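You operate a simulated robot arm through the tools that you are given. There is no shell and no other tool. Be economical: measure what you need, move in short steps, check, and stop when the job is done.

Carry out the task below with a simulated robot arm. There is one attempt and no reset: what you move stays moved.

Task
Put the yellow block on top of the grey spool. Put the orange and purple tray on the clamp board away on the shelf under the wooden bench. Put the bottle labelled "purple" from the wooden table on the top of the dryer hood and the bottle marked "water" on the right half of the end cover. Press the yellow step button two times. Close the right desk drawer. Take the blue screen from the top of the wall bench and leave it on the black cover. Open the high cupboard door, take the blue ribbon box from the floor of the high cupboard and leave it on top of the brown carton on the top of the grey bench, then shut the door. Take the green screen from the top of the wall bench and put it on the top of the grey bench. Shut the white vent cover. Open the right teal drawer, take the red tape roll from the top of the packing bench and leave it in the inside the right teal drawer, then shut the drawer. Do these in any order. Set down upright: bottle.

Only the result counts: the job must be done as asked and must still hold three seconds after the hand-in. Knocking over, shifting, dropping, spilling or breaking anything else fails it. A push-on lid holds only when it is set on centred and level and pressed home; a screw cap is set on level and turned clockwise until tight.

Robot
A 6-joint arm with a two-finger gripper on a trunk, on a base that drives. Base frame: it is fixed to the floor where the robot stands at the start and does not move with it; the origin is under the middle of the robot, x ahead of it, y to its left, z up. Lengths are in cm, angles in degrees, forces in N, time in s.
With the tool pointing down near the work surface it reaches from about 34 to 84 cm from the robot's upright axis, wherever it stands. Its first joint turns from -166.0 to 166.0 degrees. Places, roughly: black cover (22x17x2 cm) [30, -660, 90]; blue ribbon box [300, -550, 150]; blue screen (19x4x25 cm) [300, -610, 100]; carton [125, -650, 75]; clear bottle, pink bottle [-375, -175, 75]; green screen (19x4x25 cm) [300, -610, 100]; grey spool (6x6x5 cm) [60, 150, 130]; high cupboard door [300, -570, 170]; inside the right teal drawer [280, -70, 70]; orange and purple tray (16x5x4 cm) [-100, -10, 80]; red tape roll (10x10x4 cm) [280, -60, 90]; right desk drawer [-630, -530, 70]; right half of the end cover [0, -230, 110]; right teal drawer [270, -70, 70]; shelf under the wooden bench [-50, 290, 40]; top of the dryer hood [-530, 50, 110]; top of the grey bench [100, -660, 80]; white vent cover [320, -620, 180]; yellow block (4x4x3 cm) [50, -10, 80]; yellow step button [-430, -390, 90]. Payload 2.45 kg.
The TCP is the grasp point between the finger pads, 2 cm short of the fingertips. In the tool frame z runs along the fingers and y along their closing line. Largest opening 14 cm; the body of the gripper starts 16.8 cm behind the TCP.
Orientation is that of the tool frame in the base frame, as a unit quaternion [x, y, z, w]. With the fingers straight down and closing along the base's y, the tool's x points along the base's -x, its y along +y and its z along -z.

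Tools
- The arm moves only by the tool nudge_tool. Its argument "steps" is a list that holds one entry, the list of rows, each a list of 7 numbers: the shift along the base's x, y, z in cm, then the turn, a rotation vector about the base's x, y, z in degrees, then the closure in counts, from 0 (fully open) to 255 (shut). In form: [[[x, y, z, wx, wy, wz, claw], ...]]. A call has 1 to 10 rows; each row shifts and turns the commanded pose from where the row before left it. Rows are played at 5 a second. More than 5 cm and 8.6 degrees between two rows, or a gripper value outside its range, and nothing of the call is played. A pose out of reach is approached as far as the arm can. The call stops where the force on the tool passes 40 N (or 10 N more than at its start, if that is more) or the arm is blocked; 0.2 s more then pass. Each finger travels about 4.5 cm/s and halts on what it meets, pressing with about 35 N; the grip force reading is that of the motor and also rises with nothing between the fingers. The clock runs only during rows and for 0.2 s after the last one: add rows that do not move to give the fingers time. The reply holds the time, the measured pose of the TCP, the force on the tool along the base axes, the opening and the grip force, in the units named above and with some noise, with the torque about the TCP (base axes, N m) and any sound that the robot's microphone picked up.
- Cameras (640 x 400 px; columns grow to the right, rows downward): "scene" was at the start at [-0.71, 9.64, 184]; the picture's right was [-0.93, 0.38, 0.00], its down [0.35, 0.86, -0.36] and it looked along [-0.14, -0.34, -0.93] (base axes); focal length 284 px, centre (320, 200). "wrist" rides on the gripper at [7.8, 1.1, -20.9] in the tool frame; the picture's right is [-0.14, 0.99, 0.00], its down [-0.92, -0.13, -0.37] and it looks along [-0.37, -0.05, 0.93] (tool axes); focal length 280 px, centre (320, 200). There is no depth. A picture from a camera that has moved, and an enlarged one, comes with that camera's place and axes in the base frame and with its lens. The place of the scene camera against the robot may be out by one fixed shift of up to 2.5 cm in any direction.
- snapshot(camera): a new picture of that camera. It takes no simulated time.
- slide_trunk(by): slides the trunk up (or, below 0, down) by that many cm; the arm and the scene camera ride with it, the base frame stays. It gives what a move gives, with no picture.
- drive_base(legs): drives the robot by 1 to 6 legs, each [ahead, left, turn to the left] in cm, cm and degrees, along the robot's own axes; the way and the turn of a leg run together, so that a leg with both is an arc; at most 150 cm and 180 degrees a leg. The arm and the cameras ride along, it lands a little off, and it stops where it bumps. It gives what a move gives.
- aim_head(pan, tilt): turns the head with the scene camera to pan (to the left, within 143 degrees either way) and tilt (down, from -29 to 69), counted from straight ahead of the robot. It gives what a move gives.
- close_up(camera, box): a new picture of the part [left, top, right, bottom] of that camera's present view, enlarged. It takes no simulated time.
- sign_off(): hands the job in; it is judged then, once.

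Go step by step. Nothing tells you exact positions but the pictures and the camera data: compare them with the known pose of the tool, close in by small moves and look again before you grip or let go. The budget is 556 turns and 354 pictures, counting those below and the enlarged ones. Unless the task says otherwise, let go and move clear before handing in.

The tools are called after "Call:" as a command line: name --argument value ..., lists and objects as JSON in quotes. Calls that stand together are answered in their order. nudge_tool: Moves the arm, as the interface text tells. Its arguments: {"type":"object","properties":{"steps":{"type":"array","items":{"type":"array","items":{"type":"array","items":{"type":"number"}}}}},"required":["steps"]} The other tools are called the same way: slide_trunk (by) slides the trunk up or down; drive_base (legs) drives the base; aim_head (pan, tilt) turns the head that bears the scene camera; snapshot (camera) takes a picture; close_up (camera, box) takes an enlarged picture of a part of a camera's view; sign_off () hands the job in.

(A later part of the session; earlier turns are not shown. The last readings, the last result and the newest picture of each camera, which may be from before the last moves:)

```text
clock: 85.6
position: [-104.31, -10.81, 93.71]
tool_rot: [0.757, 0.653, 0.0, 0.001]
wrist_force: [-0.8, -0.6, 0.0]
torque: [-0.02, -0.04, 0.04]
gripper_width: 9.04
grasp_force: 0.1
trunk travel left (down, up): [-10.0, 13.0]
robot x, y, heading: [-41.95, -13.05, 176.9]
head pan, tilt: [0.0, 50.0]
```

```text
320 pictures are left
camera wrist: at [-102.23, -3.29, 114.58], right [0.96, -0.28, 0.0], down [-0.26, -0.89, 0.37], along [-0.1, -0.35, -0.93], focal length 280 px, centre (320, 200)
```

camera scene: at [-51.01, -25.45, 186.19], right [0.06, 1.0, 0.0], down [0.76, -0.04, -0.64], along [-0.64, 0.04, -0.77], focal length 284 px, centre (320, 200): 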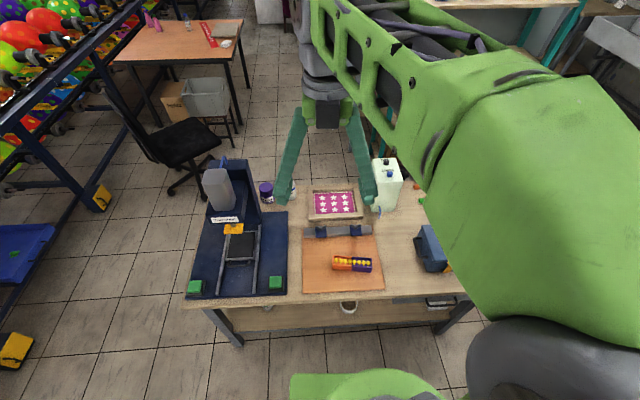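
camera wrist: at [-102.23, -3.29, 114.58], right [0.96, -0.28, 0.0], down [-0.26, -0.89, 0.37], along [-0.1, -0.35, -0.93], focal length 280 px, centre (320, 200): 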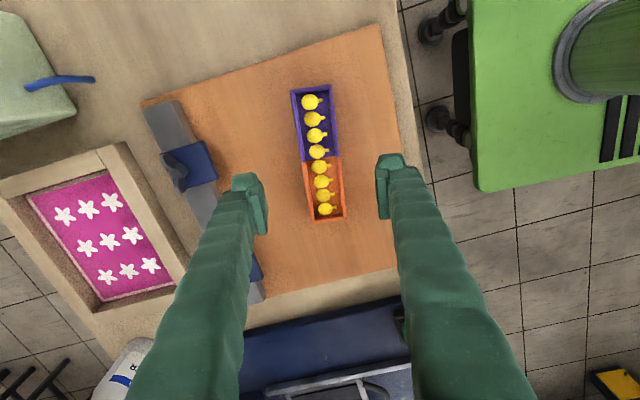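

Aligned with the tray. I go down until about the mat level.

Call:
nudge_tool --steps '[[[0.2, 0.6, -4, 0, 0, 0, 100], [0, 0, -3, 0, 0, 0, 110], [0, 0, -2, 0, 0, 0, 110], [0, 0, -1.5, 0, 0, 0, 110], [0, 0, -1, 0, 0, 0, 110]]]'

Call:
snapshot --camera "wrist"

```text
clock: 86.8
position: [-104.05, -10.0, 82.26]
tool_rot: [0.758, 0.653, 0.0, 0.001]
wrist_force: [-0.7, -0.4, 0.4]
torque: [0.01, -0.02, 0.01]
gripper_width: 7.98
grasp_force: 0.0
trunk travel left (down, up): [-10.0, 13.0]
robot x, y, heading: [-41.66, -12.95, 176.6]
head pan, tilt: [0.0, 50.0]
```

```text
319 pictures are left
camera wrist: at [-101.92, -2.62, 103.2], right [0.96, -0.28, 0.0], down [-0.26, -0.89, 0.37], along [-0.1, -0.35, -0.93], focal length 280 px, centre (320, 200)
```

wrist: 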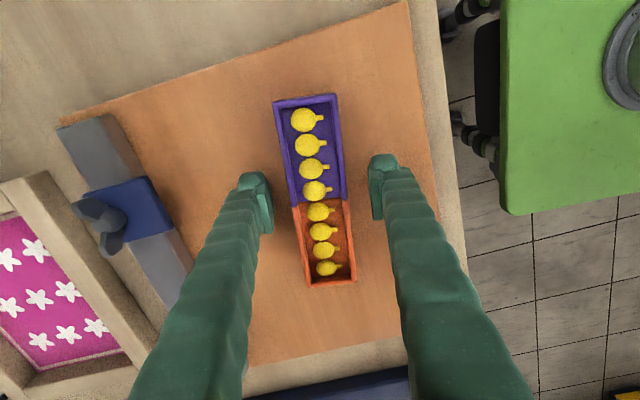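

Call:
nudge_tool --steps '[[[0, 0, -0.6, 0, 0, 0, 110], [0, 0, -0.6, 0, 0, 0, 110], [0, 0, -0.6, 0, 0, 0, 110]]]'

```text
clock: 87.6
position: [-104.23, -9.88, 81.08]
tool_rot: [0.758, 0.652, -0.002, -0.001]
wrist_force: [0.5, 4.8, 38.7]
torque: [-0.09, -1.5, 0.16]
gripper_width: 8.22
grasp_force: 2.0
trunk travel left (down, up): [-10.0, 13.0]
robot x, y, heading: [-41.83, -12.41, 176.8]
head pan, tilt: [0.0, 50.0]
```

The mat is at z≈79.1. I lift slightly and close on the tray, then raise it a little to check.

Call:
nudge_tool --steps '[[[0, 0, 0.9, 0, 0, 0, 110], [0, 0, 0, 0, 0, 0, 160], [0, 0, 0, 0, 0, 0, 255], [0, 0, 0, 0, 0, 0, 255], [0, 0, 0, 0, 0, 0, 255]]]'

Call:
nudge_tool --steps '[[[0, 0, 1.5, 0, 0, 0, 255], [0, 0, 3, 0, 0, 0, 255], [0, 0, 3, 0, 0, 0, 255], [0, 0, 3, 0, 0, 0, 255], [0, 0, 3, 0, 0, 0, 255], [0, 0, 3, 0, 0, 0, 255]]]'

Call:
snapshot --camera "wrist"

Call:
snapshot --camera "scene"

```text
clock: 88.8
position: [-104.13, -10.1, 81.52]
tool_rot: [0.758, 0.653, 0.0, 0.002]
wrist_force: [0.0, 0.2, 0.2]
torque: [0.02, -0.01, 0.01]
gripper_width: 4.42
grasp_force: 35.5
trunk travel left (down, up): [-10.0, 13.0]
robot x, y, heading: [-42.07, -12.92, 176.8]
head pan, tilt: [0.0, 50.0]
```

```text
clock: 90.2
position: [-104.13, -10.19, 98.19]
tool_rot: [0.758, 0.653, 0.0, 0.001]
wrist_force: [-0.3, 0.0, -0.9]
torque: [-0.03, -0.01, 0.02]
gripper_width: 4.39
grasp_force: 34.7
trunk travel left (down, up): [-10.0, 13.0]
robot x, y, heading: [-42.37, -12.55, 176.6]
head pan, tilt: [0.0, 50.0]
```

```text
318 pictures are left
camera wrist: at [-101.96, -2.71, 118.97], right [0.96, -0.28, 0.0], down [-0.26, -0.89, 0.37], along [-0.1, -0.35, -0.93], focal length 280 px, centre (320, 200)
```

wrist: 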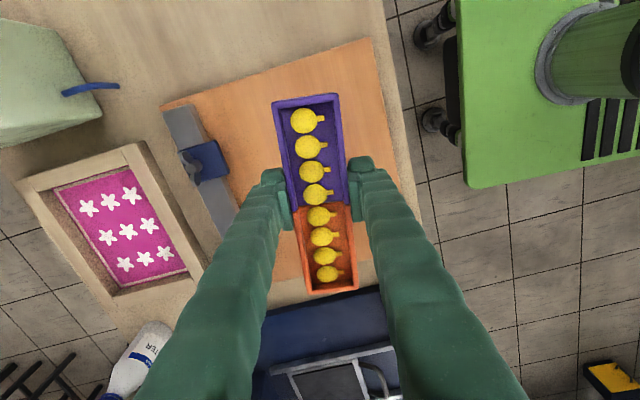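

```text
317 pictures are left
camera scene: at [-50.96, -25.45, 186.2], right [0.06, 1.0, 0.0], down [0.76, -0.04, -0.64], along [-0.64, 0.04, -0.77], focal length 284 px, centre (320, 200)
```

scene: 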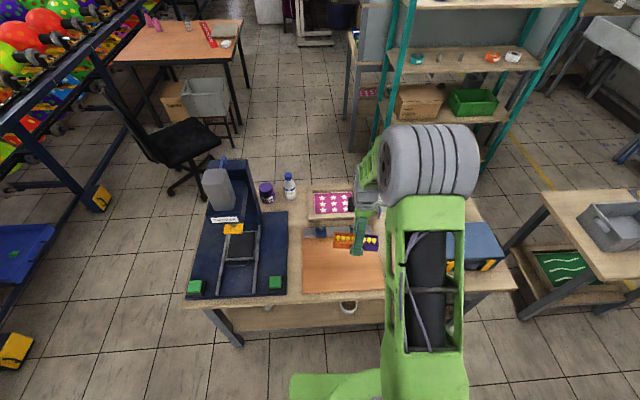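

I have the tray level in hand. The shelf has a bench top above it, so I will turn the tray lengthwise towards the robot, set it down and regrip with a tilted tool that can reach under the bench.

Call:
nudge_tool --steps '[[[0.3, 0, 0, 0, 0, -8.1, 255], [0.3, 0, 0, 0, 0, -8.1, 255], [0.3, 0, 0, 0, 0, -8.1, 255], [0.3, 0, 0, 0, 0, -8.1, 255], [0.3, 0, 0, 0, 0, -8.1, 255], [0.3, 0, 0, 0, 0, -8.1, 255], [0.3, 0, 0, 0, 0, -8.1, 255], [0.3, 0, 0, 0, 0, -8.1, 255], [0.3, 0, 0, 0, 0, -8.1, 255], [0, 0, 0, 0, 0, -8.1, 255]]]'

Call:
snapshot --camera "wrist"

```text
clock: 92.4
position: [-101.31, -9.93, 97.85]
tool_rot: [1.0, 0.003, -0.001, 0.001]
wrist_force: [0.5, 0.3, -0.9]
torque: [-0.02, 0.02, 0.02]
gripper_width: 4.39
grasp_force: 35.1
trunk travel left (down, up): [-10.0, 13.0]
robot x, y, heading: [-42.08, -12.94, 176.8]
head pan, tilt: [0.0, 50.0]
```

```text
316 pictures are left
camera wrist: at [-93.65, -11.21, 118.73], right [-0.13, -0.99, 0.0], down [-0.92, 0.12, 0.37], along [-0.37, 0.05, -0.93], focal length 280 px, centre (320, 200)
```

wrist: 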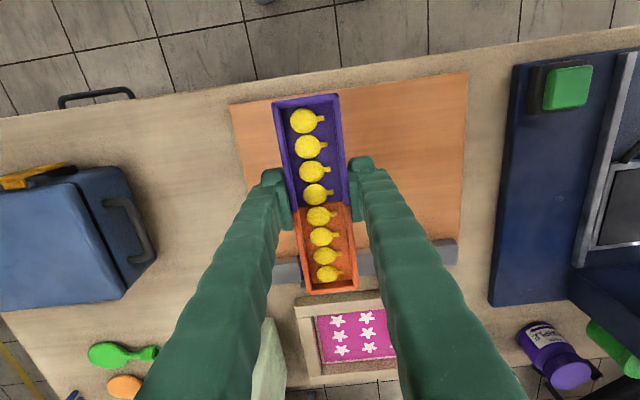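

There is clear mat under the tray. I lower it until it rests and let go.

Call:
nudge_tool --steps '[[[0, 0, -4, 0, 0, 0, 255], [0, 0, -4, 0, 0, 0, 255], [0, 0, -4, 0, 0, 0, 255], [0, 0, -3, 0, 0, 0, 255], [0, 0, -1, 0, 0, 0, 255], [0, 0, -0.5, 0, 0, 0, 255]]]'

Call:
snapshot --camera "wrist"

```text
clock: 93.8
position: [-101.51, -10.07, 81.56]
tool_rot: [1.0, 0.004, -0.001, 0.001]
wrist_force: [-0.2, 0.6, 0.8]
torque: [0.04, -0.09, -0.02]
gripper_width: 4.38
grasp_force: 34.8
trunk travel left (down, up): [-10.0, 13.0]
robot x, y, heading: [-42.06, -12.65, 176.7]
head pan, tilt: [0.0, 50.0]
```

```text
315 pictures are left
camera wrist: at [-93.65, -11.21, 102.27], right [-0.13, -0.99, 0.0], down [-0.92, 0.12, 0.37], along [-0.37, 0.05, -0.93], focal length 280 px, centre (320, 200)
```

wrist: 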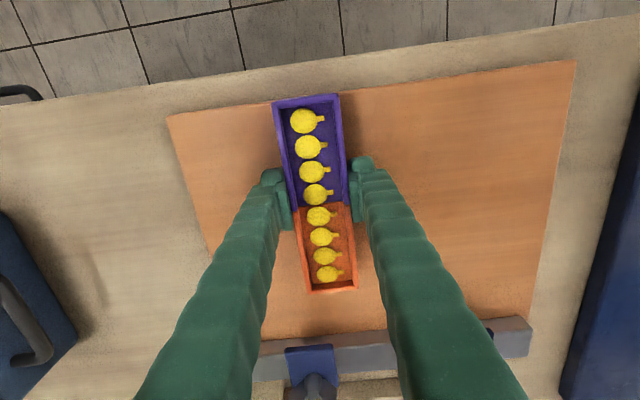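

I let go, rise, and tilt the tool 40° about its closing line.

Call:
nudge_tool --steps '[[[0, 0, 0, 0, 0, 0, 190], [0, 0, 0, 0, 0, 0, 120], [0, 0, 0, 0, 0, 0, 120], [0, 0, 4, 0, 0, 0, 120], [0, 0, 4, 0, 0, 0, 120], [0, 0, 0, 0, 8, 0, 120], [0, 0, 0, 0, 8, 0, 120], [0, 0, 0, 0, 8, 0, 120], [0, 0, 0, 0, 8, 0, 120], [0, 0, 0, 0, 8, 0, 120]]]'

Call:
snapshot --camera "wrist"

Call:
snapshot --camera "scene"

```text
clock: 96.0
position: [-101.41, -9.58, 89.41]
tool_rot: [0.939, 0.004, -0.343, 0.0]
wrist_force: [-0.5, 0.0, -0.1]
torque: [-0.02, -0.03, 0.0]
gripper_width: 7.44
grasp_force: 0.1
out of reach, approached as far as the arm can: row 7
trunk travel left (down, up): [-10.0, 13.0]
robot x, y, heading: [-41.89, -13.02, 176.6]
head pan, tilt: [0.0, 50.0]
```

```text
314 pictures are left
camera wrist: at [-82.02, -10.72, 100.22], right [-0.1, -0.99, 0.09], down [-0.47, 0.12, 0.88], along [-0.88, 0.05, -0.48], focal length 280 px, centre (320, 200)
```

wrist: 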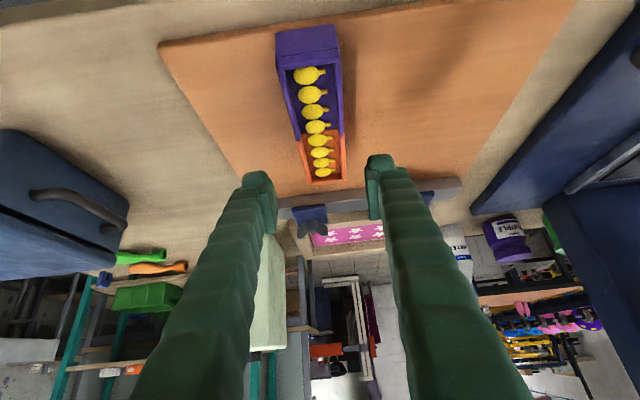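

```text
313 pictures are left
camera scene: at [-51.06, -25.45, 186.19], right [0.06, 1.0, 0.0], down [0.77, -0.04, -0.64], along [-0.64, 0.04, -0.77], focal length 284 px, centre (320, 200)
```

scene: 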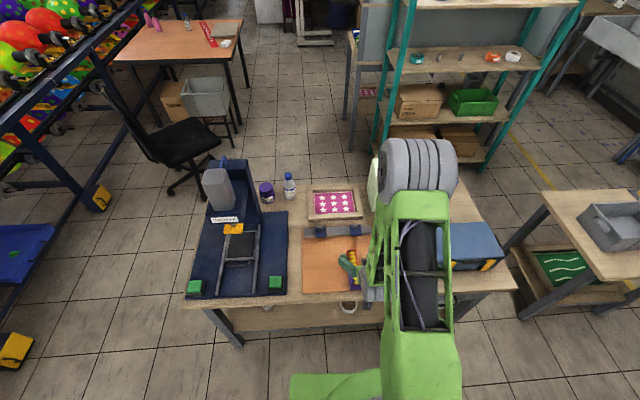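

The tilt worked. I lower straight down with the fingers on either side of the tray.

Call:
nudge_tool --steps '[[[0, -0.4, -3, 0, 0, 0, 120], [0, 0, -2.5, 0, 0, 0, 120], [0, 0, -1.3, 0, 0, 0, 120], [0, 0, -0.5, 0, 0, 0, 120]]]'

Call:
snapshot --camera "wrist"

```text
clock: 97.0
position: [-101.39, -9.91, 82.04]
tool_rot: [0.939, 0.005, -0.343, 0.001]
wrist_force: [0.2, -0.8, 0.1]
torque: [-0.01, -0.01, 0.01]
gripper_width: 7.43
grasp_force: 0.0
trunk travel left (down, up): [-10.0, 13.0]
robot x, y, heading: [-42.11, -12.71, 176.8]
head pan, tilt: [0.0, 50.0]
```

```text
312 pictures are left
camera wrist: at [-82.03, -11.1, 92.97], right [-0.1, -0.99, 0.08], down [-0.47, 0.12, 0.88], along [-0.88, 0.05, -0.48], focal length 280 px, centre (320, 200)
```

wrist: 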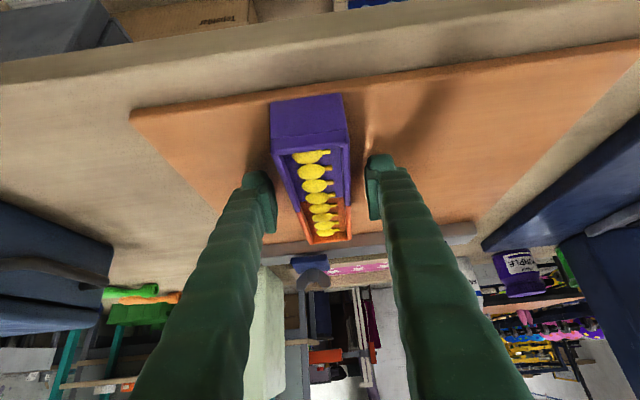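

Call:
nudge_tool --steps '[[[0, 0, 0, 0, 0, 0, 180], [0, 0, 0, 0, 0, 0, 255], [0, 0, 0, 0, 0, 0, 255], [0, 0, 0, 0, 0, 0, 255], [0, 0, 2, 0, 0, 0, 255], [0, 0, 4, 0, 0, 0, 255], [0, 0, 4, 0, 0, 0, 255], [0, 0, 4, 0, 0, 0, 255]]]'

Call:
snapshot --camera "wrist"

```text
clock: 98.8
position: [-101.21, -9.84, 96.04]
tool_rot: [0.939, 0.004, -0.343, -0.001]
wrist_force: [0.3, -0.4, -0.4]
torque: [0.0, 0.04, 0.02]
gripper_width: 4.47
grasp_force: 35.1
trunk travel left (down, up): [-10.0, 13.0]
robot x, y, heading: [-41.46, -12.76, 176.6]
head pan, tilt: [0.0, 50.0]
```

```text
311 pictures are left
camera wrist: at [-81.91, -10.95, 106.99], right [-0.1, -0.99, 0.08], down [-0.47, 0.12, 0.88], along [-0.88, 0.05, -0.48], focal length 280 px, centre (320, 200)
```

wrist: 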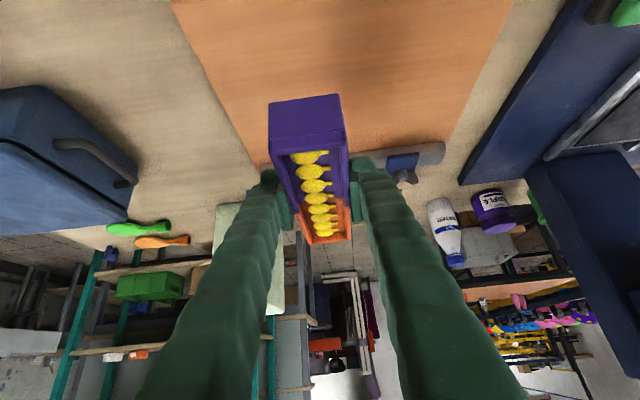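

The tray is held level. I back off, turn towards the wall bench and drive up for a look.

Call:
drive_base --legs '[[-22, 0, 0], [0, 0, -87], [140, 0, 0]]'

Call:
aim_head --pan 10 --tilt 30

Call:
snapshot --camera "scene"

Call:
snapshot --camera "wrist"

```text
clock: 110.9
position: [-15.64, 187.52, 96.14]
tool_rot: [0.676, -0.652, -0.246, -0.24]
wrist_force: [-0.2, -0.3, -1.2]
torque: [-0.02, 0.01, -0.03]
gripper_width: 4.44
grasp_force: 35.0
trunk travel left (down, up): [-10.0, 13.0]
robot x, y, heading: [-17.01, 128.12, 88.5]
head pan, tilt: [0.0, 50.0]
```

```text
clock: 111.7
position: [-15.6, 187.57, 96.02]
tool_rot: [0.676, -0.652, -0.245, -0.24]
wrist_force: [-0.4, -0.6, -0.5]
torque: [0.01, 0.01, 0.01]
gripper_width: 4.45
grasp_force: 35.2
trunk travel left (down, up): [-10.0, 13.0]
robot x, y, heading: [-16.97, 128.41, 88.1]
head pan, tilt: [10.0, 30.0]
```

```text
310 pictures are left
camera scene: at [-31.77, 139.22, 189.14], right [0.99, 0.14, 0.0], down [0.07, -0.5, -0.87], along [-0.12, 0.86, -0.5], focal length 284 px, centre (320, 200)
```

scene: 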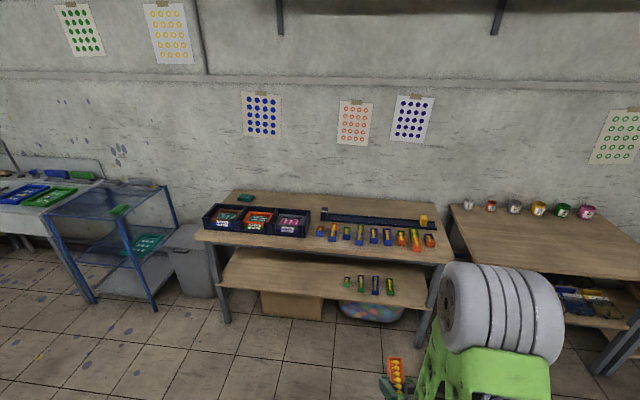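

```text
309 pictures are left
camera wrist: at [-16.12, 167.91, 106.92], right [-0.99, 0.07, 0.08], down [0.11, 0.47, 0.88], along [0.02, 0.88, -0.48], focal length 280 px, centre (320, 200)
```

wrist: 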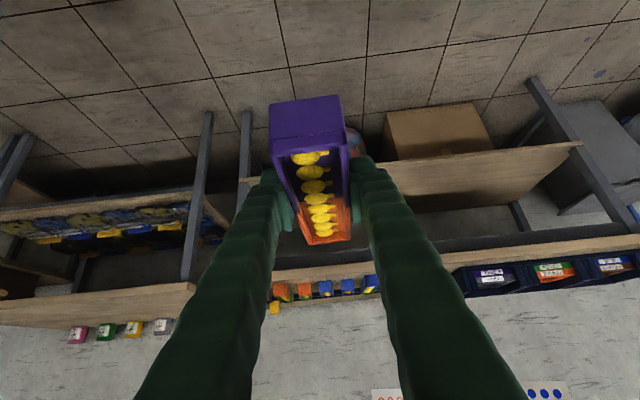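

The shelf under the bench is free left of the four small trays; its front edge is near y=268, z≈40. I drive over in front of x≈-55.

Call:
drive_base --legs '[[0, 40, 2], [58, 0, 0]]'

Call:
nudge_tool --steps '[[[0, 0, -5, 0, 0, 0, 255], [0, 0, -5, 0, 0, 0, 255], [0, 0, -5, 0, 0, 0, 255], [0, 0, -5, 0, 0, 0, 255], [0, 0, -5, 0, 0, 0, 255], [0, 0, -5, 0, 0, 0, 255], [0, 0, -5, 0, 0, 0, 255], [0, 0, -5, 0, 0, 0, 255]]]'

Call:
snapshot --camera "wrist"

Call:
aim_head --pan 10 --tilt 50

Call:
snapshot --camera "scene"

```text
clock: 118.6
position: [-57.98, 245.44, 95.91]
tool_rot: [0.689, -0.639, -0.249, -0.234]
wrist_force: [-0.1, -0.1, -0.6]
torque: [-0.01, 0.0, -0.01]
gripper_width: 4.45
grasp_force: 34.3
trunk travel left (down, up): [-10.0, 13.0]
robot x, y, heading: [-57.04, 186.25, 90.5]
head pan, tilt: [10.0, 30.0]
```

```text
clock: 120.4
position: [-58.2, 245.37, 55.97]
tool_rot: [0.689, -0.638, -0.25, -0.234]
wrist_force: [0.3, 0.2, -1.0]
torque: [-0.03, -0.01, -0.03]
gripper_width: 4.46
grasp_force: 35.0
trunk travel left (down, up): [-10.0, 13.0]
robot x, y, heading: [-56.88, 186.24, 90.5]
head pan, tilt: [10.0, 30.0]
```

```text
308 pictures are left
camera wrist: at [-57.97, 225.8, 66.85], right [-1.0, 0.03, 0.08], down [0.09, 0.47, 0.88], along [-0.01, 0.88, -0.48], focal length 280 px, centre (320, 200)
```

wrist: 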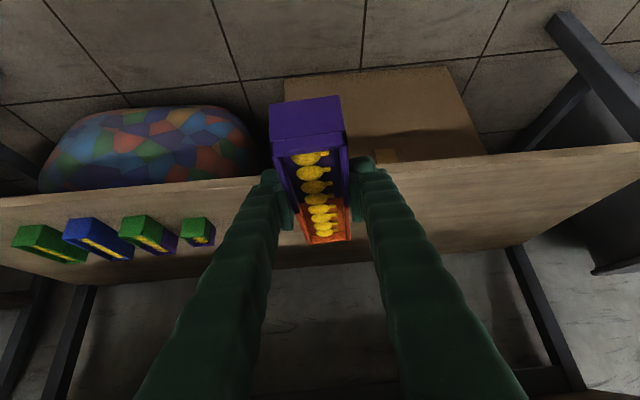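

```text
clock: 121.2
position: [-58.25, 245.32, 55.85]
tool_rot: [0.69, -0.638, -0.251, -0.234]
wrist_force: [0.1, -0.1, -0.9]
torque: [0.01, 0.02, -0.01]
gripper_width: 4.44
grasp_force: 35.2
trunk travel left (down, up): [-10.0, 13.0]
robot x, y, heading: [-56.68, 185.88, 90.5]
head pan, tilt: [10.0, 50.0]
```

```text
307 pictures are left
camera scene: at [-71.98, 195.24, 186.2], right [0.98, 0.18, 0.0], down [0.14, -0.75, -0.64], along [-0.12, 0.63, -0.77], focal length 284 px, centre (320, 200)
```

scene: 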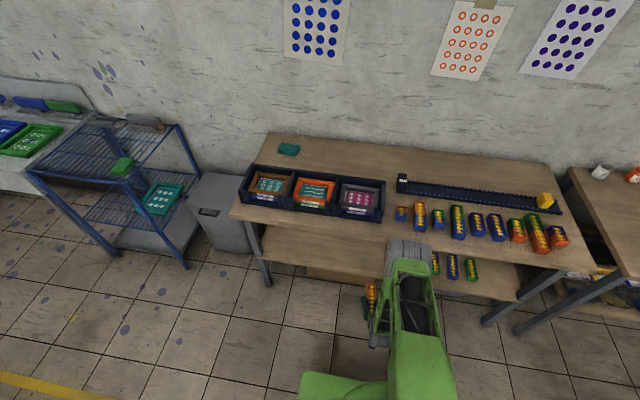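

Ready in front of the shelf at z≈56. I drive 22 cm forward, then extend the arm a little inwards and look.

Call:
drive_base --legs '[[22, 0, 0]]'

Call:
nudge_tool --steps '[[[0, 4, -2, 0, 0, 0, 255], [0, 4, -2, 0, 0, 0, 255], [0, 0, -2, 0, 0, 0, 255]]]'

Call:
snapshot --camera "wrist"

Call:
snapshot --camera "scene"

```text
clock: 122.9
position: [-58.66, 267.01, 55.93]
tool_rot: [0.691, -0.637, -0.25, -0.233]
wrist_force: [0.8, -0.1, -0.8]
torque: [-0.01, -0.02, -0.01]
gripper_width: 4.42
grasp_force: 34.7
trunk travel left (down, up): [-10.0, 13.0]
robot x, y, heading: [-57.33, 207.84, 90.7]
head pan, tilt: [10.0, 50.0]
```

```text
clock: 123.7
position: [-58.71, 275.03, 49.82]
tool_rot: [0.69, -0.638, -0.249, -0.234]
wrist_force: [0.3, -0.5, -0.6]
torque: [-0.03, -0.02, 0.02]
gripper_width: 4.4
grasp_force: 34.9
trunk travel left (down, up): [-10.0, 13.0]
robot x, y, heading: [-57.14, 207.7, 90.7]
head pan, tilt: [10.0, 50.0]
```

```text
306 pictures are left
camera wrist: at [-58.43, 255.41, 60.67], right [-1.0, 0.03, 0.08], down [0.09, 0.48, 0.88], along [-0.02, 0.88, -0.48], focal length 280 px, centre (320, 200)
```

wrist: 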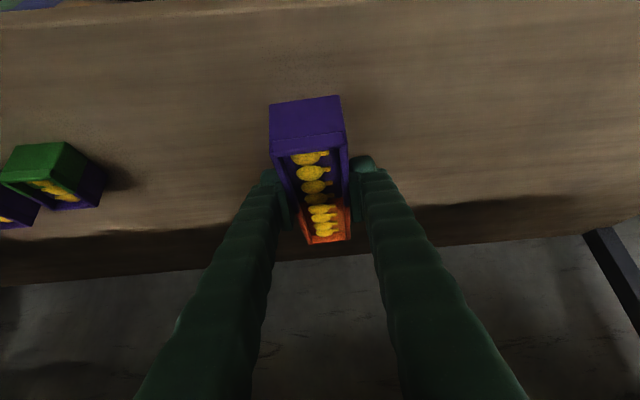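

```text
305 pictures are left
camera scene: at [-72.26, 216.85, 186.19], right [0.98, 0.19, 0.0], down [0.14, -0.75, -0.64], along [-0.12, 0.63, -0.77], focal length 284 px, centre (320, 200)
```

scene: 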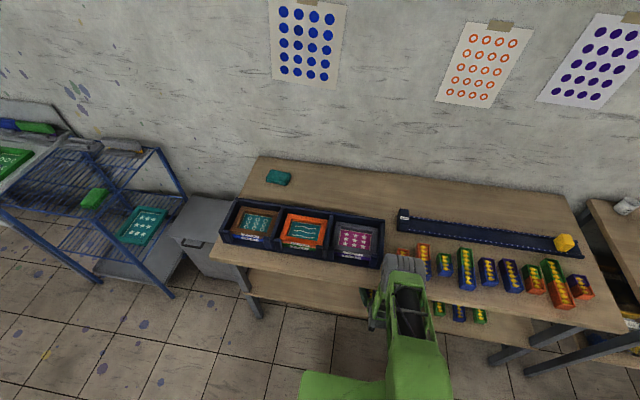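

The tray is over clear shelf. I lower slowly to contact.

Call:
nudge_tool --steps '[[[0, 0, -2, 0, 0, 0, 255], [0, 0, -2, 0, 0, 0, 255], [0, 0, -1, 0, 0, 0, 255], [0, 0, -0.7, 0, 0, 0, 255], [0, 0, -0.5, 0, 0, 0, 255], [0, 0, -0.5, 0, 0, 0, 255], [0, 0, -0.5, 0, 0, 0, 255]]]'

Call:
snapshot --camera "wrist"

```text
clock: 124.9
position: [-58.65, 275.47, 44.57]
tool_rot: [0.689, -0.636, -0.254, -0.238]
wrist_force: [-0.7, -7.2, 23.2]
torque: [-1.52, 0.18, 0.08]
gripper_width: 4.46
grasp_force: 34.8
trunk travel left (down, up): [-10.0, 13.0]
robot x, y, heading: [-57.18, 207.71, 91.0]
head pan, tilt: [10.0, 50.0]
stopped in row 5: the force on the tool passed its limit at 67 N (the readings are from after the stop); the commanded pose is now the measured one
```

```text
304 pictures are left
camera wrist: at [-58.39, 255.64, 55.07], right [-1.0, 0.03, 0.09], down [0.09, 0.46, 0.88], along [-0.02, 0.89, -0.46], focal length 280 px, centre (320, 200)
```

wrist: 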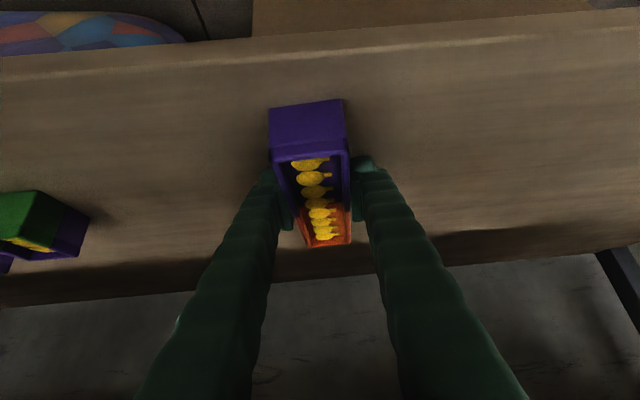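

Contact. I ease off slightly and open, then withdraw backwards along the tool.

Call:
nudge_tool --steps '[[[0, 0, 0.1, 0, 0, 0, 200], [0, 0, 0, 0, 0, 0, 150], [0, 0, 0, 0, 0, 0, 130], [0, 0, 0, 0, 0, 0, 130]]]'

Call:
nudge_tool --steps '[[[0, -2, 3, 0, 0, 0, 130], [0, -4, 2.5, 0, 0, 0, 130], [0, -4, 0, 0, 0, 0, 130], [0, -4, 0, 0, 0, 0, 130]]]'

Call:
snapshot --camera "wrist"

```text
clock: 125.9
position: [-58.6, 275.46, 44.35]
tool_rot: [0.689, -0.636, -0.254, -0.237]
wrist_force: [13.3, 2.6, 16.0]
torque: [-0.02, 0.3, -0.01]
gripper_width: 5.92
grasp_force: 0.1
trunk travel left (down, up): [-10.0, 13.0]
robot x, y, heading: [-56.77, 207.6, 90.7]
head pan, tilt: [10.0, 50.0]
```

```text
clock: 126.9
position: [-58.94, 261.23, 49.59]
tool_rot: [0.689, -0.637, -0.253, -0.238]
wrist_force: [0.1, 0.6, -0.5]
torque: [0.01, -0.01, 0.06]
gripper_width: 6.87
grasp_force: 0.1
trunk travel left (down, up): [-10.0, 13.0]
robot x, y, heading: [-56.96, 207.79, 90.7]
head pan, tilt: [10.0, 50.0]
```

```text
303 pictures are left
camera wrist: at [-58.52, 241.51, 60.33], right [-1.0, 0.03, 0.09], down [0.09, 0.47, 0.88], along [-0.02, 0.88, -0.47], focal length 280 px, centre (320, 200)
```

wrist: 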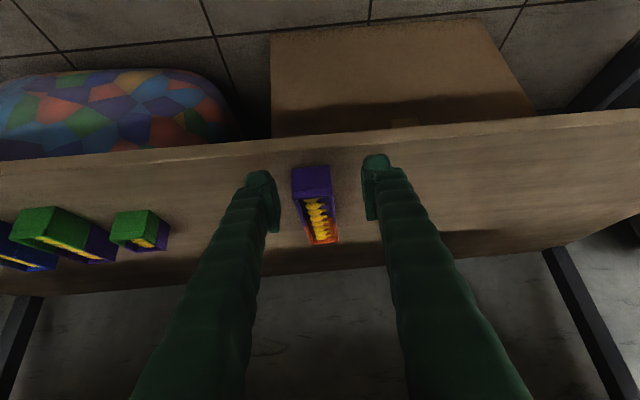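

The tray is on the shelf. I back out, then bring the tool upright again and higher.

Call:
drive_base --legs '[[-45, 0, 0]]'

Call:
nudge_tool --steps '[[[0, -1.5, 4.5, -7.98, -0.52, 0, 100], [0, -1.5, 4.5, -7.98, -0.52, 0, 60], [0, -1.5, 4.5, -7.98, -0.52, 0, 0], [0, -1.5, 4.5, -7.98, -0.52, 0, 0], [0, -1.5, 4.5, -7.98, -0.52, 0, 0], [0, -1, 4.8, 0, 0, 0, 0], [0, -1, 4.8, 0, 0, 0, 0], [0, -1, 4.8, 0, 0, 0, 0], [0, -1, 4.8, 0, 0, 0, 0], [0, -1, 4.8, 0, 0, 0, 0]]]'

Call:
nudge_tool --steps '[[[0, -1, 4.8, 0, 0, 0, 0], [0, -1, 4.8, 0, 0, 0, 0], [0, -1, 4.8, 0, 0, 0, 0]]]'

```text
clock: 129.6
position: [-58.31, 216.53, 49.67]
tool_rot: [0.69, -0.635, -0.254, -0.237]
wrist_force: [0.1, -0.7, 0.1]
torque: [-0.02, 0.02, 0.02]
gripper_width: 6.86
grasp_force: 0.1
trunk travel left (down, up): [-10.0, 13.0]
robot x, y, heading: [-56.42, 162.84, 90.6]
head pan, tilt: [10.0, 50.0]
```

```text
clock: 131.8
position: [-60.72, 206.24, 88.9]
tool_rot: [-0.674, 0.739, 0.026, 0.007]
wrist_force: [-0.5, -0.3, 0.2]
torque: [0.02, 0.0, -0.01]
gripper_width: 14.02
grasp_force: 0.1
out of reach, approached as far as the arm can: row 8, 9, 10
trunk travel left (down, up): [-10.0, 13.0]
robot x, y, heading: [-56.82, 162.58, 91.2]
head pan, tilt: [10.0, 50.0]
```

```text
clock: 132.6
position: [-65.75, 200.28, 101.85]
tool_rot: [0.731, -0.68, -0.044, 0.021]
wrist_force: [-0.9, 0.0, 0.2]
torque: [0.13, 0.03, -0.02]
gripper_width: 13.98
grasp_force: 0.1
out of reach, approached as far as the arm can: row 1, 2, 3
trunk travel left (down, up): [-10.0, 13.0]
robot x, y, heading: [-56.1, 162.68, 90.9]
head pan, tilt: [10.0, 50.0]
```

The tool came too near the trunk; I move it out again to a comfortable radius.

Call:
nudge_tool --steps '[[[0, 4, 0, 0, 0, 0, 0], [0, 4, 0, 0, 0, 0, 0], [0, 4, 2, 0, 0, 0, 0], [0, 0, 0, 0, 0, 0, 0]]]'

```text
clock: 133.6
position: [-68.27, 210.64, 101.72]
tool_rot: [0.73, -0.681, -0.058, 0.029]
wrist_force: [0.2, -0.2, -0.1]
torque: [0.03, 0.04, 0.01]
gripper_width: 13.99
grasp_force: 0.0
out of reach, approached as far as the arm can: row 1, 2, 3
trunk travel left (down, up): [-10.0, 13.0]
robot x, y, heading: [-56.65, 163.07, 91.0]
head pan, tilt: [10.0, 50.0]
```

The wrist is at its turn limit here; turning it towards the middle of its range and levelling fixes that.

Call:
nudge_tool --steps '[[[1, 0, 0, 0, 0, 8, 0], [1, 0, 0, 0, 0, 8, 0], [1, 0, 0, 0, 0, 8, 0], [1, 0, 0, 0, 0, 8, 0], [1, 0, 2, 0, 0, 8, 0], [1, 0, 2, 0, 0, 8, 0]]]'

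```text
clock: 135.0
position: [-62.41, 207.71, 100.6]
tool_rot: [0.944, -0.324, -0.054, 0.036]
wrist_force: [-0.2, -0.4, 0.7]
torque: [0.0, -0.02, 0.01]
gripper_width: 14.0
grasp_force: 0.1
out of reach, approached as far as the arm can: row 1, 2, 3, 4, 5, 6
trunk travel left (down, up): [-10.0, 13.0]
robot x, y, heading: [-56.58, 162.55, 90.9]
head pan, tilt: [10.0, 50.0]
```

Call:
nudge_tool --steps '[[[0, 4.5, 0, 0, 0, 0, 0], [0, 4.5, 0, 0, 0, 0, 0], [0, 4.5, 0, 0, 0, 0, 0]]]'

Call:
aim_head --pan 0 --tilt 50

Call:
snapshot --camera "scene"

```text
clock: 135.8
position: [-63.18, 219.26, 97.52]
tool_rot: [0.943, -0.324, -0.067, 0.037]
wrist_force: [0.4, 0.1, -0.4]
torque: [0.02, -0.04, -0.01]
gripper_width: 13.99
grasp_force: 0.0
out of reach, approached as far as the arm can: row 1, 2, 3
trunk travel left (down, up): [-10.0, 13.0]
robot x, y, heading: [-56.45, 162.59, 90.9]
head pan, tilt: [10.0, 50.0]
```

```text
clock: 136.5
position: [-63.12, 219.32, 97.63]
tool_rot: [0.943, -0.324, -0.066, 0.036]
wrist_force: [1.0, 1.0, 0.4]
torque: [0.01, 0.0, 0.0]
gripper_width: 14.01
grasp_force: 0.0
trunk travel left (down, up): [-10.0, 13.0]
robot x, y, heading: [-56.4, 162.48, 90.9]
head pan, tilt: [0.0, 50.0]
```

```text
302 pictures are left
camera scene: at [-70.28, 172.09, 186.19], right [1.0, 0.02, 0.0], down [0.01, -0.77, -0.64], along [-0.01, 0.64, -0.77], focal length 284 px, centre (320, 200)
```

scene: 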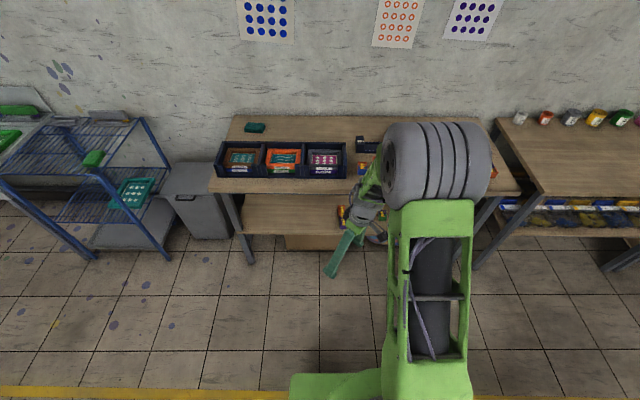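

Call:
nudge_tool --steps '[[[0, 2, 0, 0, 0, 8, 0], [0, 2, 0, 0, 0, 8, 0], [0, 2, 0, 0, 0, 8, 0], [0, 2, 0, 0, 0, 8, 0], [0, 0, 0, 1.2, -8, 0, 0]]]'

```text
clock: 137.7
position: [-64.09, 224.03, 94.66]
tool_rot: [0.994, -0.054, -0.084, 0.045]
wrist_force: [-0.7, 0.3, 0.1]
torque: [-0.02, 0.03, -0.02]
gripper_width: 14.0
grasp_force: 0.2
out of reach, approached as far as the arm can: row 1, 2, 3, 4, 5
trunk travel left (down, up): [-10.0, 13.0]
robot x, y, heading: [-56.64, 162.85, 90.9]
head pan, tilt: [0.0, 50.0]
```

Call:
nudge_tool --steps '[[[0, 0, 0, 8, 0.5, 0, 0], [0, 0, 0, 8, 0.5, 0, 0], [0, 0, 0, 8, 0.5, 0, 0]]]'

Call:
snapshot --camera "scene"

```text
clock: 138.5
position: [-64.73, 224.08, 94.75]
tool_rot: [0.984, -0.037, -0.114, -0.131]
wrist_force: [0.6, -0.6, 0.2]
torque: [-0.02, 0.02, 0.01]
gripper_width: 14.0
grasp_force: 0.0
out of reach, approached as far as the arm can: row 3
trunk travel left (down, up): [-10.0, 13.0]
robot x, y, heading: [-56.68, 162.86, 91.1]
head pan, tilt: [0.0, 50.0]
```

```text
301 pictures are left
camera scene: at [-70.27, 172.1, 186.19], right [1.0, 0.02, 0.0], down [0.01, -0.77, -0.64], along [-0.01, 0.64, -0.77], focal length 284 px, centre (320, 200)
```

scene: 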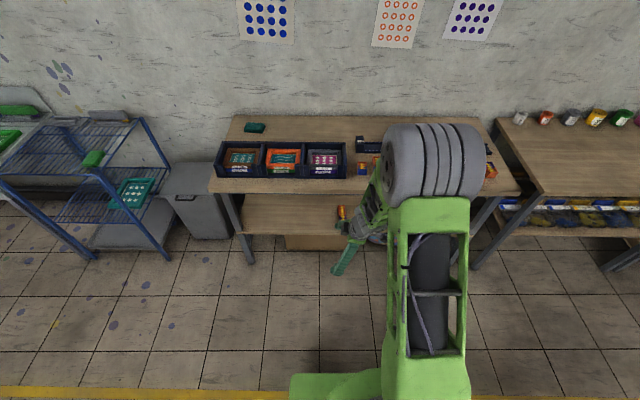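

Call:
nudge_tool --steps '[[[3, 0, 0, 0, 0, 0, 0], [3, 0, 0, 0, 0, 0, 0]]]'

Call:
nudge_tool --steps '[[[0, 0, 0, 0, -4, 0, 0], [0, 0, 0, 0, -4, 0, 0]]]'

Call:
nudge_tool --steps '[[[0, 0, -4, 0, 0, 0, 0], [0, 0, -4, 0, 0, 0, 0]]]'

Call:
nudge_tool --steps '[[[0, 0, 0, 0, -4, 0, 0], [0, 0, 0, 0, -4, 0, 0]]]'

```text
clock: 139.1
position: [-58.53, 224.3, 94.91]
tool_rot: [0.984, -0.036, -0.113, -0.132]
wrist_force: [-0.3, -0.3, 0.0]
torque: [-0.03, 0.02, 0.0]
gripper_width: 14.02
grasp_force: 0.1
trunk travel left (down, up): [-10.0, 13.0]
robot x, y, heading: [-56.48, 162.49, 91.2]
head pan, tilt: [0.0, 50.0]
```

```text
clock: 139.7
position: [-58.72, 224.27, 94.88]
tool_rot: [0.99, -0.026, -0.044, -0.133]
wrist_force: [-0.8, 0.2, 0.2]
torque: [-0.05, 0.01, 0.05]
gripper_width: 14.02
grasp_force: 0.0
trunk travel left (down, up): [-10.0, 13.0]
robot x, y, heading: [-56.64, 162.97, 91.1]
head pan, tilt: [0.0, 50.0]
```

```text
clock: 140.3
position: [-58.91, 223.93, 86.77]
tool_rot: [0.99, 0.001, -0.043, -0.131]
wrist_force: [-0.5, 0.3, 0.3]
torque: [-0.16, 0.11, -0.14]
gripper_width: 13.98
grasp_force: 0.0
trunk travel left (down, up): [-10.0, 13.0]
robot x, y, heading: [-56.69, 162.73, 90.8]
head pan, tilt: [0.0, 50.0]
```

```text
clock: 140.9
position: [-58.95, 223.48, 86.67]
tool_rot: [0.992, -0.024, -0.027, -0.123]
wrist_force: [0.3, 0.8, 0.9]
torque: [-0.02, 0.02, -0.03]
gripper_width: 13.98
grasp_force: 0.0
out of reach, approached as far as the arm can: row 2
trunk travel left (down, up): [-10.0, 13.0]
robot x, y, heading: [-56.67, 162.71, 91.3]
head pan, tilt: [0.0, 50.0]
```

Call:
nudge_tool --steps '[[[0, 0, 0, -5, 0, 0, 0], [0, 0, 0, -5, 0, 0, 0]]]'

Call:
snapshot --camera "scene"

```text
clock: 141.5
position: [-57.29, 223.55, 86.43]
tool_rot: [0.998, -0.029, 0.001, -0.064]
wrist_force: [0.2, 0.2, 0.0]
torque: [-0.04, -0.04, 0.0]
gripper_width: 14.0
grasp_force: 0.0
out of reach, approached as far as the arm can: row 1, 2
trunk travel left (down, up): [-10.0, 13.0]
robot x, y, heading: [-56.48, 162.65, 91.2]
head pan, tilt: [0.0, 50.0]
```

```text
300 pictures are left
camera scene: at [-70.28, 172.15, 186.18], right [1.0, 0.02, 0.0], down [0.01, -0.77, -0.64], along [-0.01, 0.64, -0.77], focal length 284 px, centre (320, 200)
```

scene: 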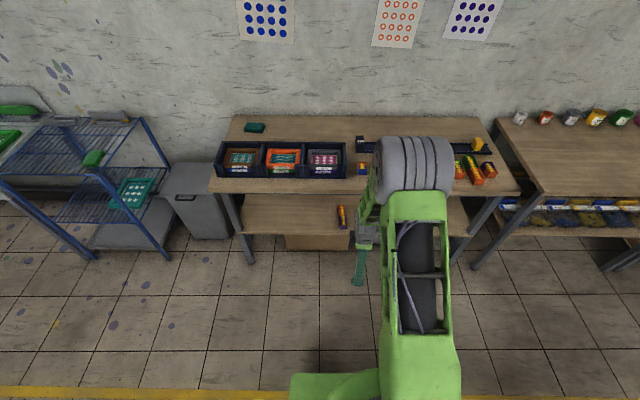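

Call:
nudge_tool --steps '[[[0, 0, 0, -3.6, 0, 0, 0], [0, 0, 0, -3.6, 0, 0, 0]]]'

Call:
nudge_tool --steps '[[[0, 0, 4, 0, 0, 0, 0], [0, 0, 4, 0, 0, 0, 0], [0, 0, 4, 0, 0, 0, 0]]]'

```text
clock: 142.1
position: [-57.17, 223.78, 86.44]
tool_rot: [1.0, -0.029, 0.003, -0.001]
wrist_force: [-0.1, 0.5, -1.2]
torque: [-0.01, -0.04, -0.02]
gripper_width: 14.01
grasp_force: 0.1
trunk travel left (down, up): [-10.0, 13.0]
robot x, y, heading: [-56.36, 162.86, 90.9]
head pan, tilt: [0.0, 50.0]
```

```text
clock: 142.9
position: [-57.36, 223.65, 98.58]
tool_rot: [1.0, -0.03, 0.004, -0.001]
wrist_force: [0.0, -0.5, -0.5]
torque: [0.02, 0.02, 0.03]
gripper_width: 13.99
grasp_force: 0.0
trunk travel left (down, up): [-10.0, 13.0]
robot x, y, heading: [-56.41, 162.79, 90.9]
head pan, tilt: [0.0, 50.0]
```

The tool is vertical again with the wrist mid-range. Next the packing bench with the teal drawers: I drive there through the free lane.

Call:
nudge_tool --steps '[[[0, 0, 4, 0, 0, 0, 0], [0, 0, 4, 0, 0, 0, 0], [0, -4, 4, 0, 0, 0, 0]]]'

Call:
drive_base --legs '[[0, 0, -179], [0, 30, 0], [150, 0, 0], [125, 0, 0], [0, 0, 89]]'

Call:
aim_head --pan 0 --tilt 20

Call:
snapshot --camera "scene"

```text
refused: row 3 steps farther than a row can; nothing moved
```

```text
clock: 170.0
position: [48.9, -110.43, 98.44]
tool_rot: [-0.675, 0.738, -0.004, -0.001]
wrist_force: [-0.5, 0.5, 0.1]
torque: [0.01, -0.01, 0.01]
gripper_width: 13.97
grasp_force: 0.0
trunk travel left (down, up): [-10.0, 13.0]
robot x, y, heading: [-11.93, -109.17, -0.9]
head pan, tilt: [0.0, 50.0]
```

```text
clock: 171.0
position: [48.78, -110.4, 98.55]
tool_rot: [-0.675, 0.738, -0.003, -0.001]
wrist_force: [0.6, 0.1, -0.2]
torque: [0.0, -0.01, 0.02]
gripper_width: 14.01
grasp_force: 0.0
trunk travel left (down, up): [-10.0, 13.0]
robot x, y, heading: [-12.43, -109.54, -0.6]
head pan, tilt: [0.0, 20.0]
```

```text
299 pictures are left
camera scene: at [-1.17, -94.63, 190.74], right [-0.01, -1.0, 0.0], down [-0.34, 0.01, -0.94], along [0.94, -0.01, -0.34], focal length 284 px, centre (320, 200)
```

scene: 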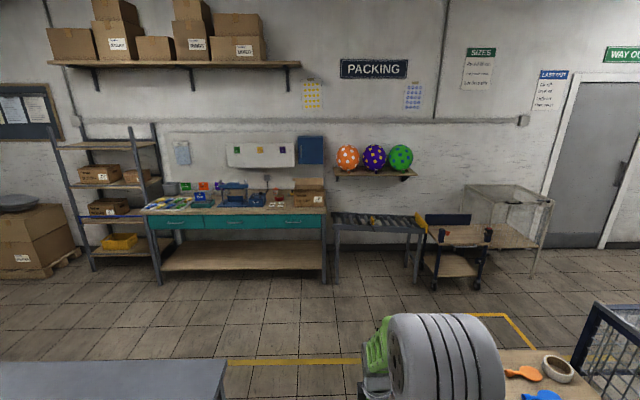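

The teal bench is ahead; its right drawer is near (257,-70). I drive up to it.

Call:
drive_base --legs '[[140, 0, 0], [40, 15, 1]]'

Call:
aim_head --pan 5 --tilt 45

Call:
snapshot --camera "scene"

Call:
snapshot --camera "wrist"

```text
clock: 180.1
position: [225.96, -91.62, 98.57]
tool_rot: [-0.691, 0.723, -0.004, -0.001]
wrist_force: [-0.5, 0.6, -0.2]
torque: [-0.02, 0.04, 0.0]
gripper_width: 14.01
grasp_force: 0.1
trunk travel left (down, up): [-10.0, 13.0]
robot x, y, heading: [165.05, -93.46, 1.9]
head pan, tilt: [0.0, 20.0]
```

```text
clock: 180.9
position: [225.79, -91.58, 98.46]
tool_rot: [-0.691, 0.723, -0.004, -0.001]
wrist_force: [0.0, 0.1, 0.1]
torque: [0.0, 0.01, -0.03]
gripper_width: 14.02
grasp_force: 0.0
trunk travel left (down, up): [-10.0, 13.0]
robot x, y, heading: [164.88, -93.11, 2.2]
head pan, tilt: [5.0, 45.0]
```

```text
298 pictures are left
camera scene: at [173.87, -77.5, 186.89], right [0.12, -0.99, 0.0], down [-0.7, -0.08, -0.71], along [0.7, 0.08, -0.71], focal length 284 px, centre (320, 200)
```

scene: 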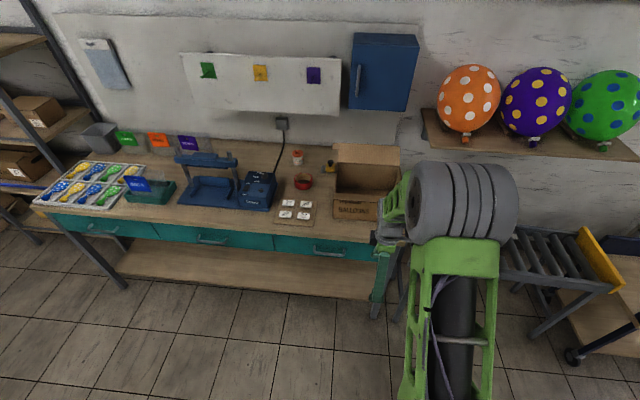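

```text
297 pictures are left
camera wrist: at [224.19, -99.29, 119.41], right [-0.98, 0.18, 0.0], down [0.17, 0.92, 0.36], along [0.07, 0.36, -0.93], focal length 280 px, centre (320, 200)
```

wrist: 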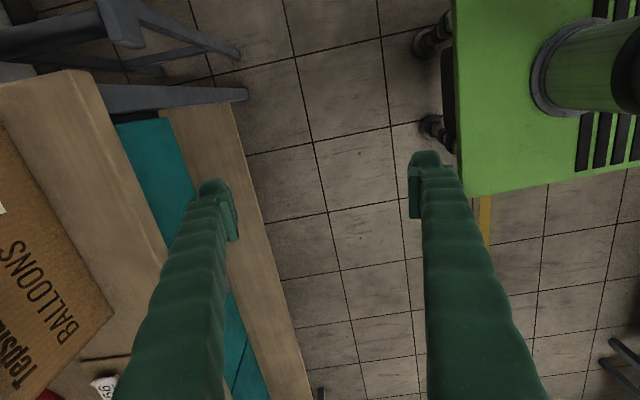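

Call:
close_up --camera "scene" --box '[250, 130, 410, 270]'

```text
2.86 times, centred on (330, 200) of scene
camera zoom: at [173.87, -77.5, 186.89], right [0.12, -0.99, 0.0], down [-0.7, -0.08, -0.71], along [0.7, 0.08, -0.71], focal length 812 px, centre (291, 200)
```

zoom: 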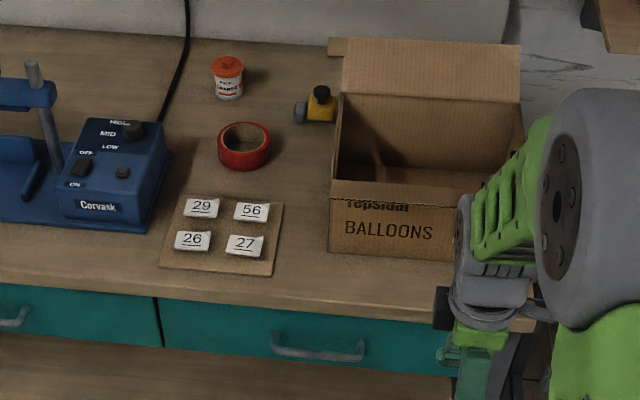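

I see the red tape at about (288,-56) and the right drawer's bar handle at about (252,-72,72). I line the robot up with the handle.

Call:
drive_base --legs '[[6, 20, -2]]'

Call:
nudge_tool --steps '[[[1.3, 0, -2, 0, -8, 0, 60], [1.3, 0, -2, 0, -8, 0, 120], [1.3, 0, -2, 0, -8, 0, 120], [1.3, 0, -2, 0, -8, 0, 120], [1.3, 0, -2, 0, -8, 0, 120], [1.3, 0, -2, 0, -8, 0, 120], [1.3, 0, -2, 0, -8, 0, 120]]]'

```text
clock: 183.3
position: [231.36, -73.52, 98.59]
tool_rot: [-0.68, 0.733, -0.004, -0.001]
wrist_force: [0.1, -0.3, 0.3]
torque: [-0.02, -0.03, -0.01]
gripper_width: 14.0
grasp_force: 0.1
trunk travel left (down, up): [-10.0, 13.0]
robot x, y, heading: [170.28, -73.55, 0.0]
head pan, tilt: [5.0, 45.0]
```

```text
clock: 184.9
position: [240.66, -73.78, 84.51]
tool_rot: [-0.598, 0.649, -0.323, 0.343]
wrist_force: [0.7, -0.5, -0.4]
torque: [-0.02, 0.03, 0.01]
gripper_width: 7.44
grasp_force: 0.1
trunk travel left (down, up): [-10.0, 13.0]
robot x, y, heading: [170.76, -73.43, -0.3]
head pan, tilt: [5.0, 45.0]
```

Call:
nudge_tool --steps '[[[0.5, 0, -2.5, 0, -8.4, 1, 120], [0.5, 0, -2.5, 0, -8.4, 1, 120], [0.5, 0, -2.5, 0, -8.4, 1, 120], [0.5, 0, -2.5, 0, -8.4, 1, 120]]]'

Call:
snapshot --camera "wrist"

Call:
snapshot --camera "scene"

```text
clock: 185.9
position: [242.63, -73.5, 74.47]
tool_rot: [-0.502, 0.498, -0.471, 0.527]
wrist_force: [0.9, 0.3, 0.0]
torque: [0.0, 0.06, 0.04]
gripper_width: 7.44
grasp_force: 0.1
trunk travel left (down, up): [-10.0, 13.0]
robot x, y, heading: [170.7, -73.28, -0.1]
head pan, tilt: [5.0, 45.0]
```

```text
295 pictures are left
camera wrist: at [222.08, -82.61, 72.95], right [-0.01, 0.19, -0.98], down [-0.42, 0.89, 0.18], along [0.91, 0.42, 0.07], focal length 280 px, centre (320, 200)
```

wrist: 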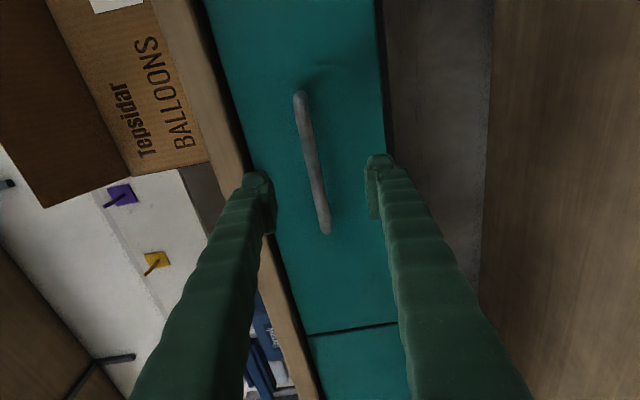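

```text
294 pictures are left
camera scene: at [179.99, -57.88, 186.88], right [0.09, -1.0, 0.0], down [-0.7, -0.06, -0.71], along [0.7, 0.06, -0.71], focal length 284 px, centre (320, 200)
```

scene: 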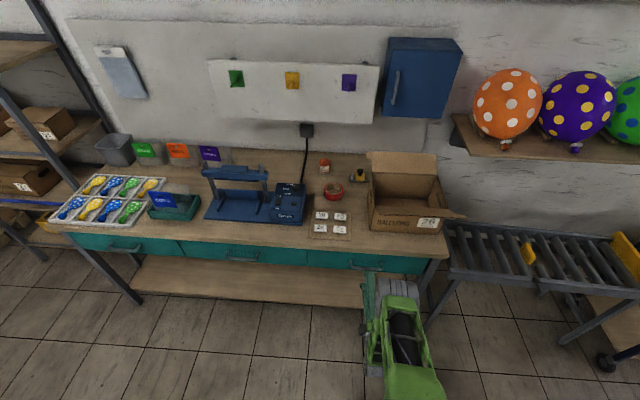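

The fingers straddle the bar handle (z≈75). I raise 0.6 and advance carefully until the fingertips near the drawer face.

Call:
nudge_tool --steps '[[[2, 0, 0.6, 0, 0, 0, 130], [2, 0, 0, 0, 0, 0, 130], [2, 0, 0, 0, 0, 0, 140], [1, 0, 0, 0, 0, 0, 140], [1, 0, 0, 0, 0, 0, 140]]]'

Call:
snapshot --camera "wrist"

```text
clock: 187.1
position: [250.23, -73.63, 75.19]
tool_rot: [-0.502, 0.5, -0.47, 0.527]
wrist_force: [-15.2, -0.2, -0.4]
torque: [-0.04, -0.6, -0.19]
gripper_width: 6.39
grasp_force: 0.4
trunk travel left (down, up): [-10.0, 13.0]
robot x, y, heading: [170.48, -73.54, -0.1]
head pan, tilt: [5.0, 45.0]
```

```text
293 pictures are left
camera wrist: at [229.76, -82.76, 73.68], right [-0.02, 0.19, -0.98], down [-0.42, 0.89, 0.18], along [0.91, 0.42, 0.07], focal length 280 px, centre (320, 200)
```

wrist: 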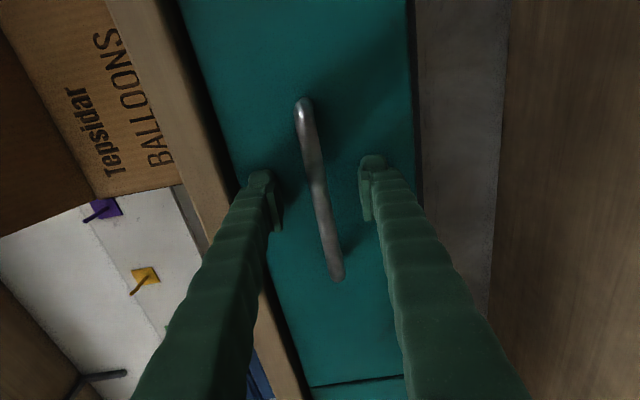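

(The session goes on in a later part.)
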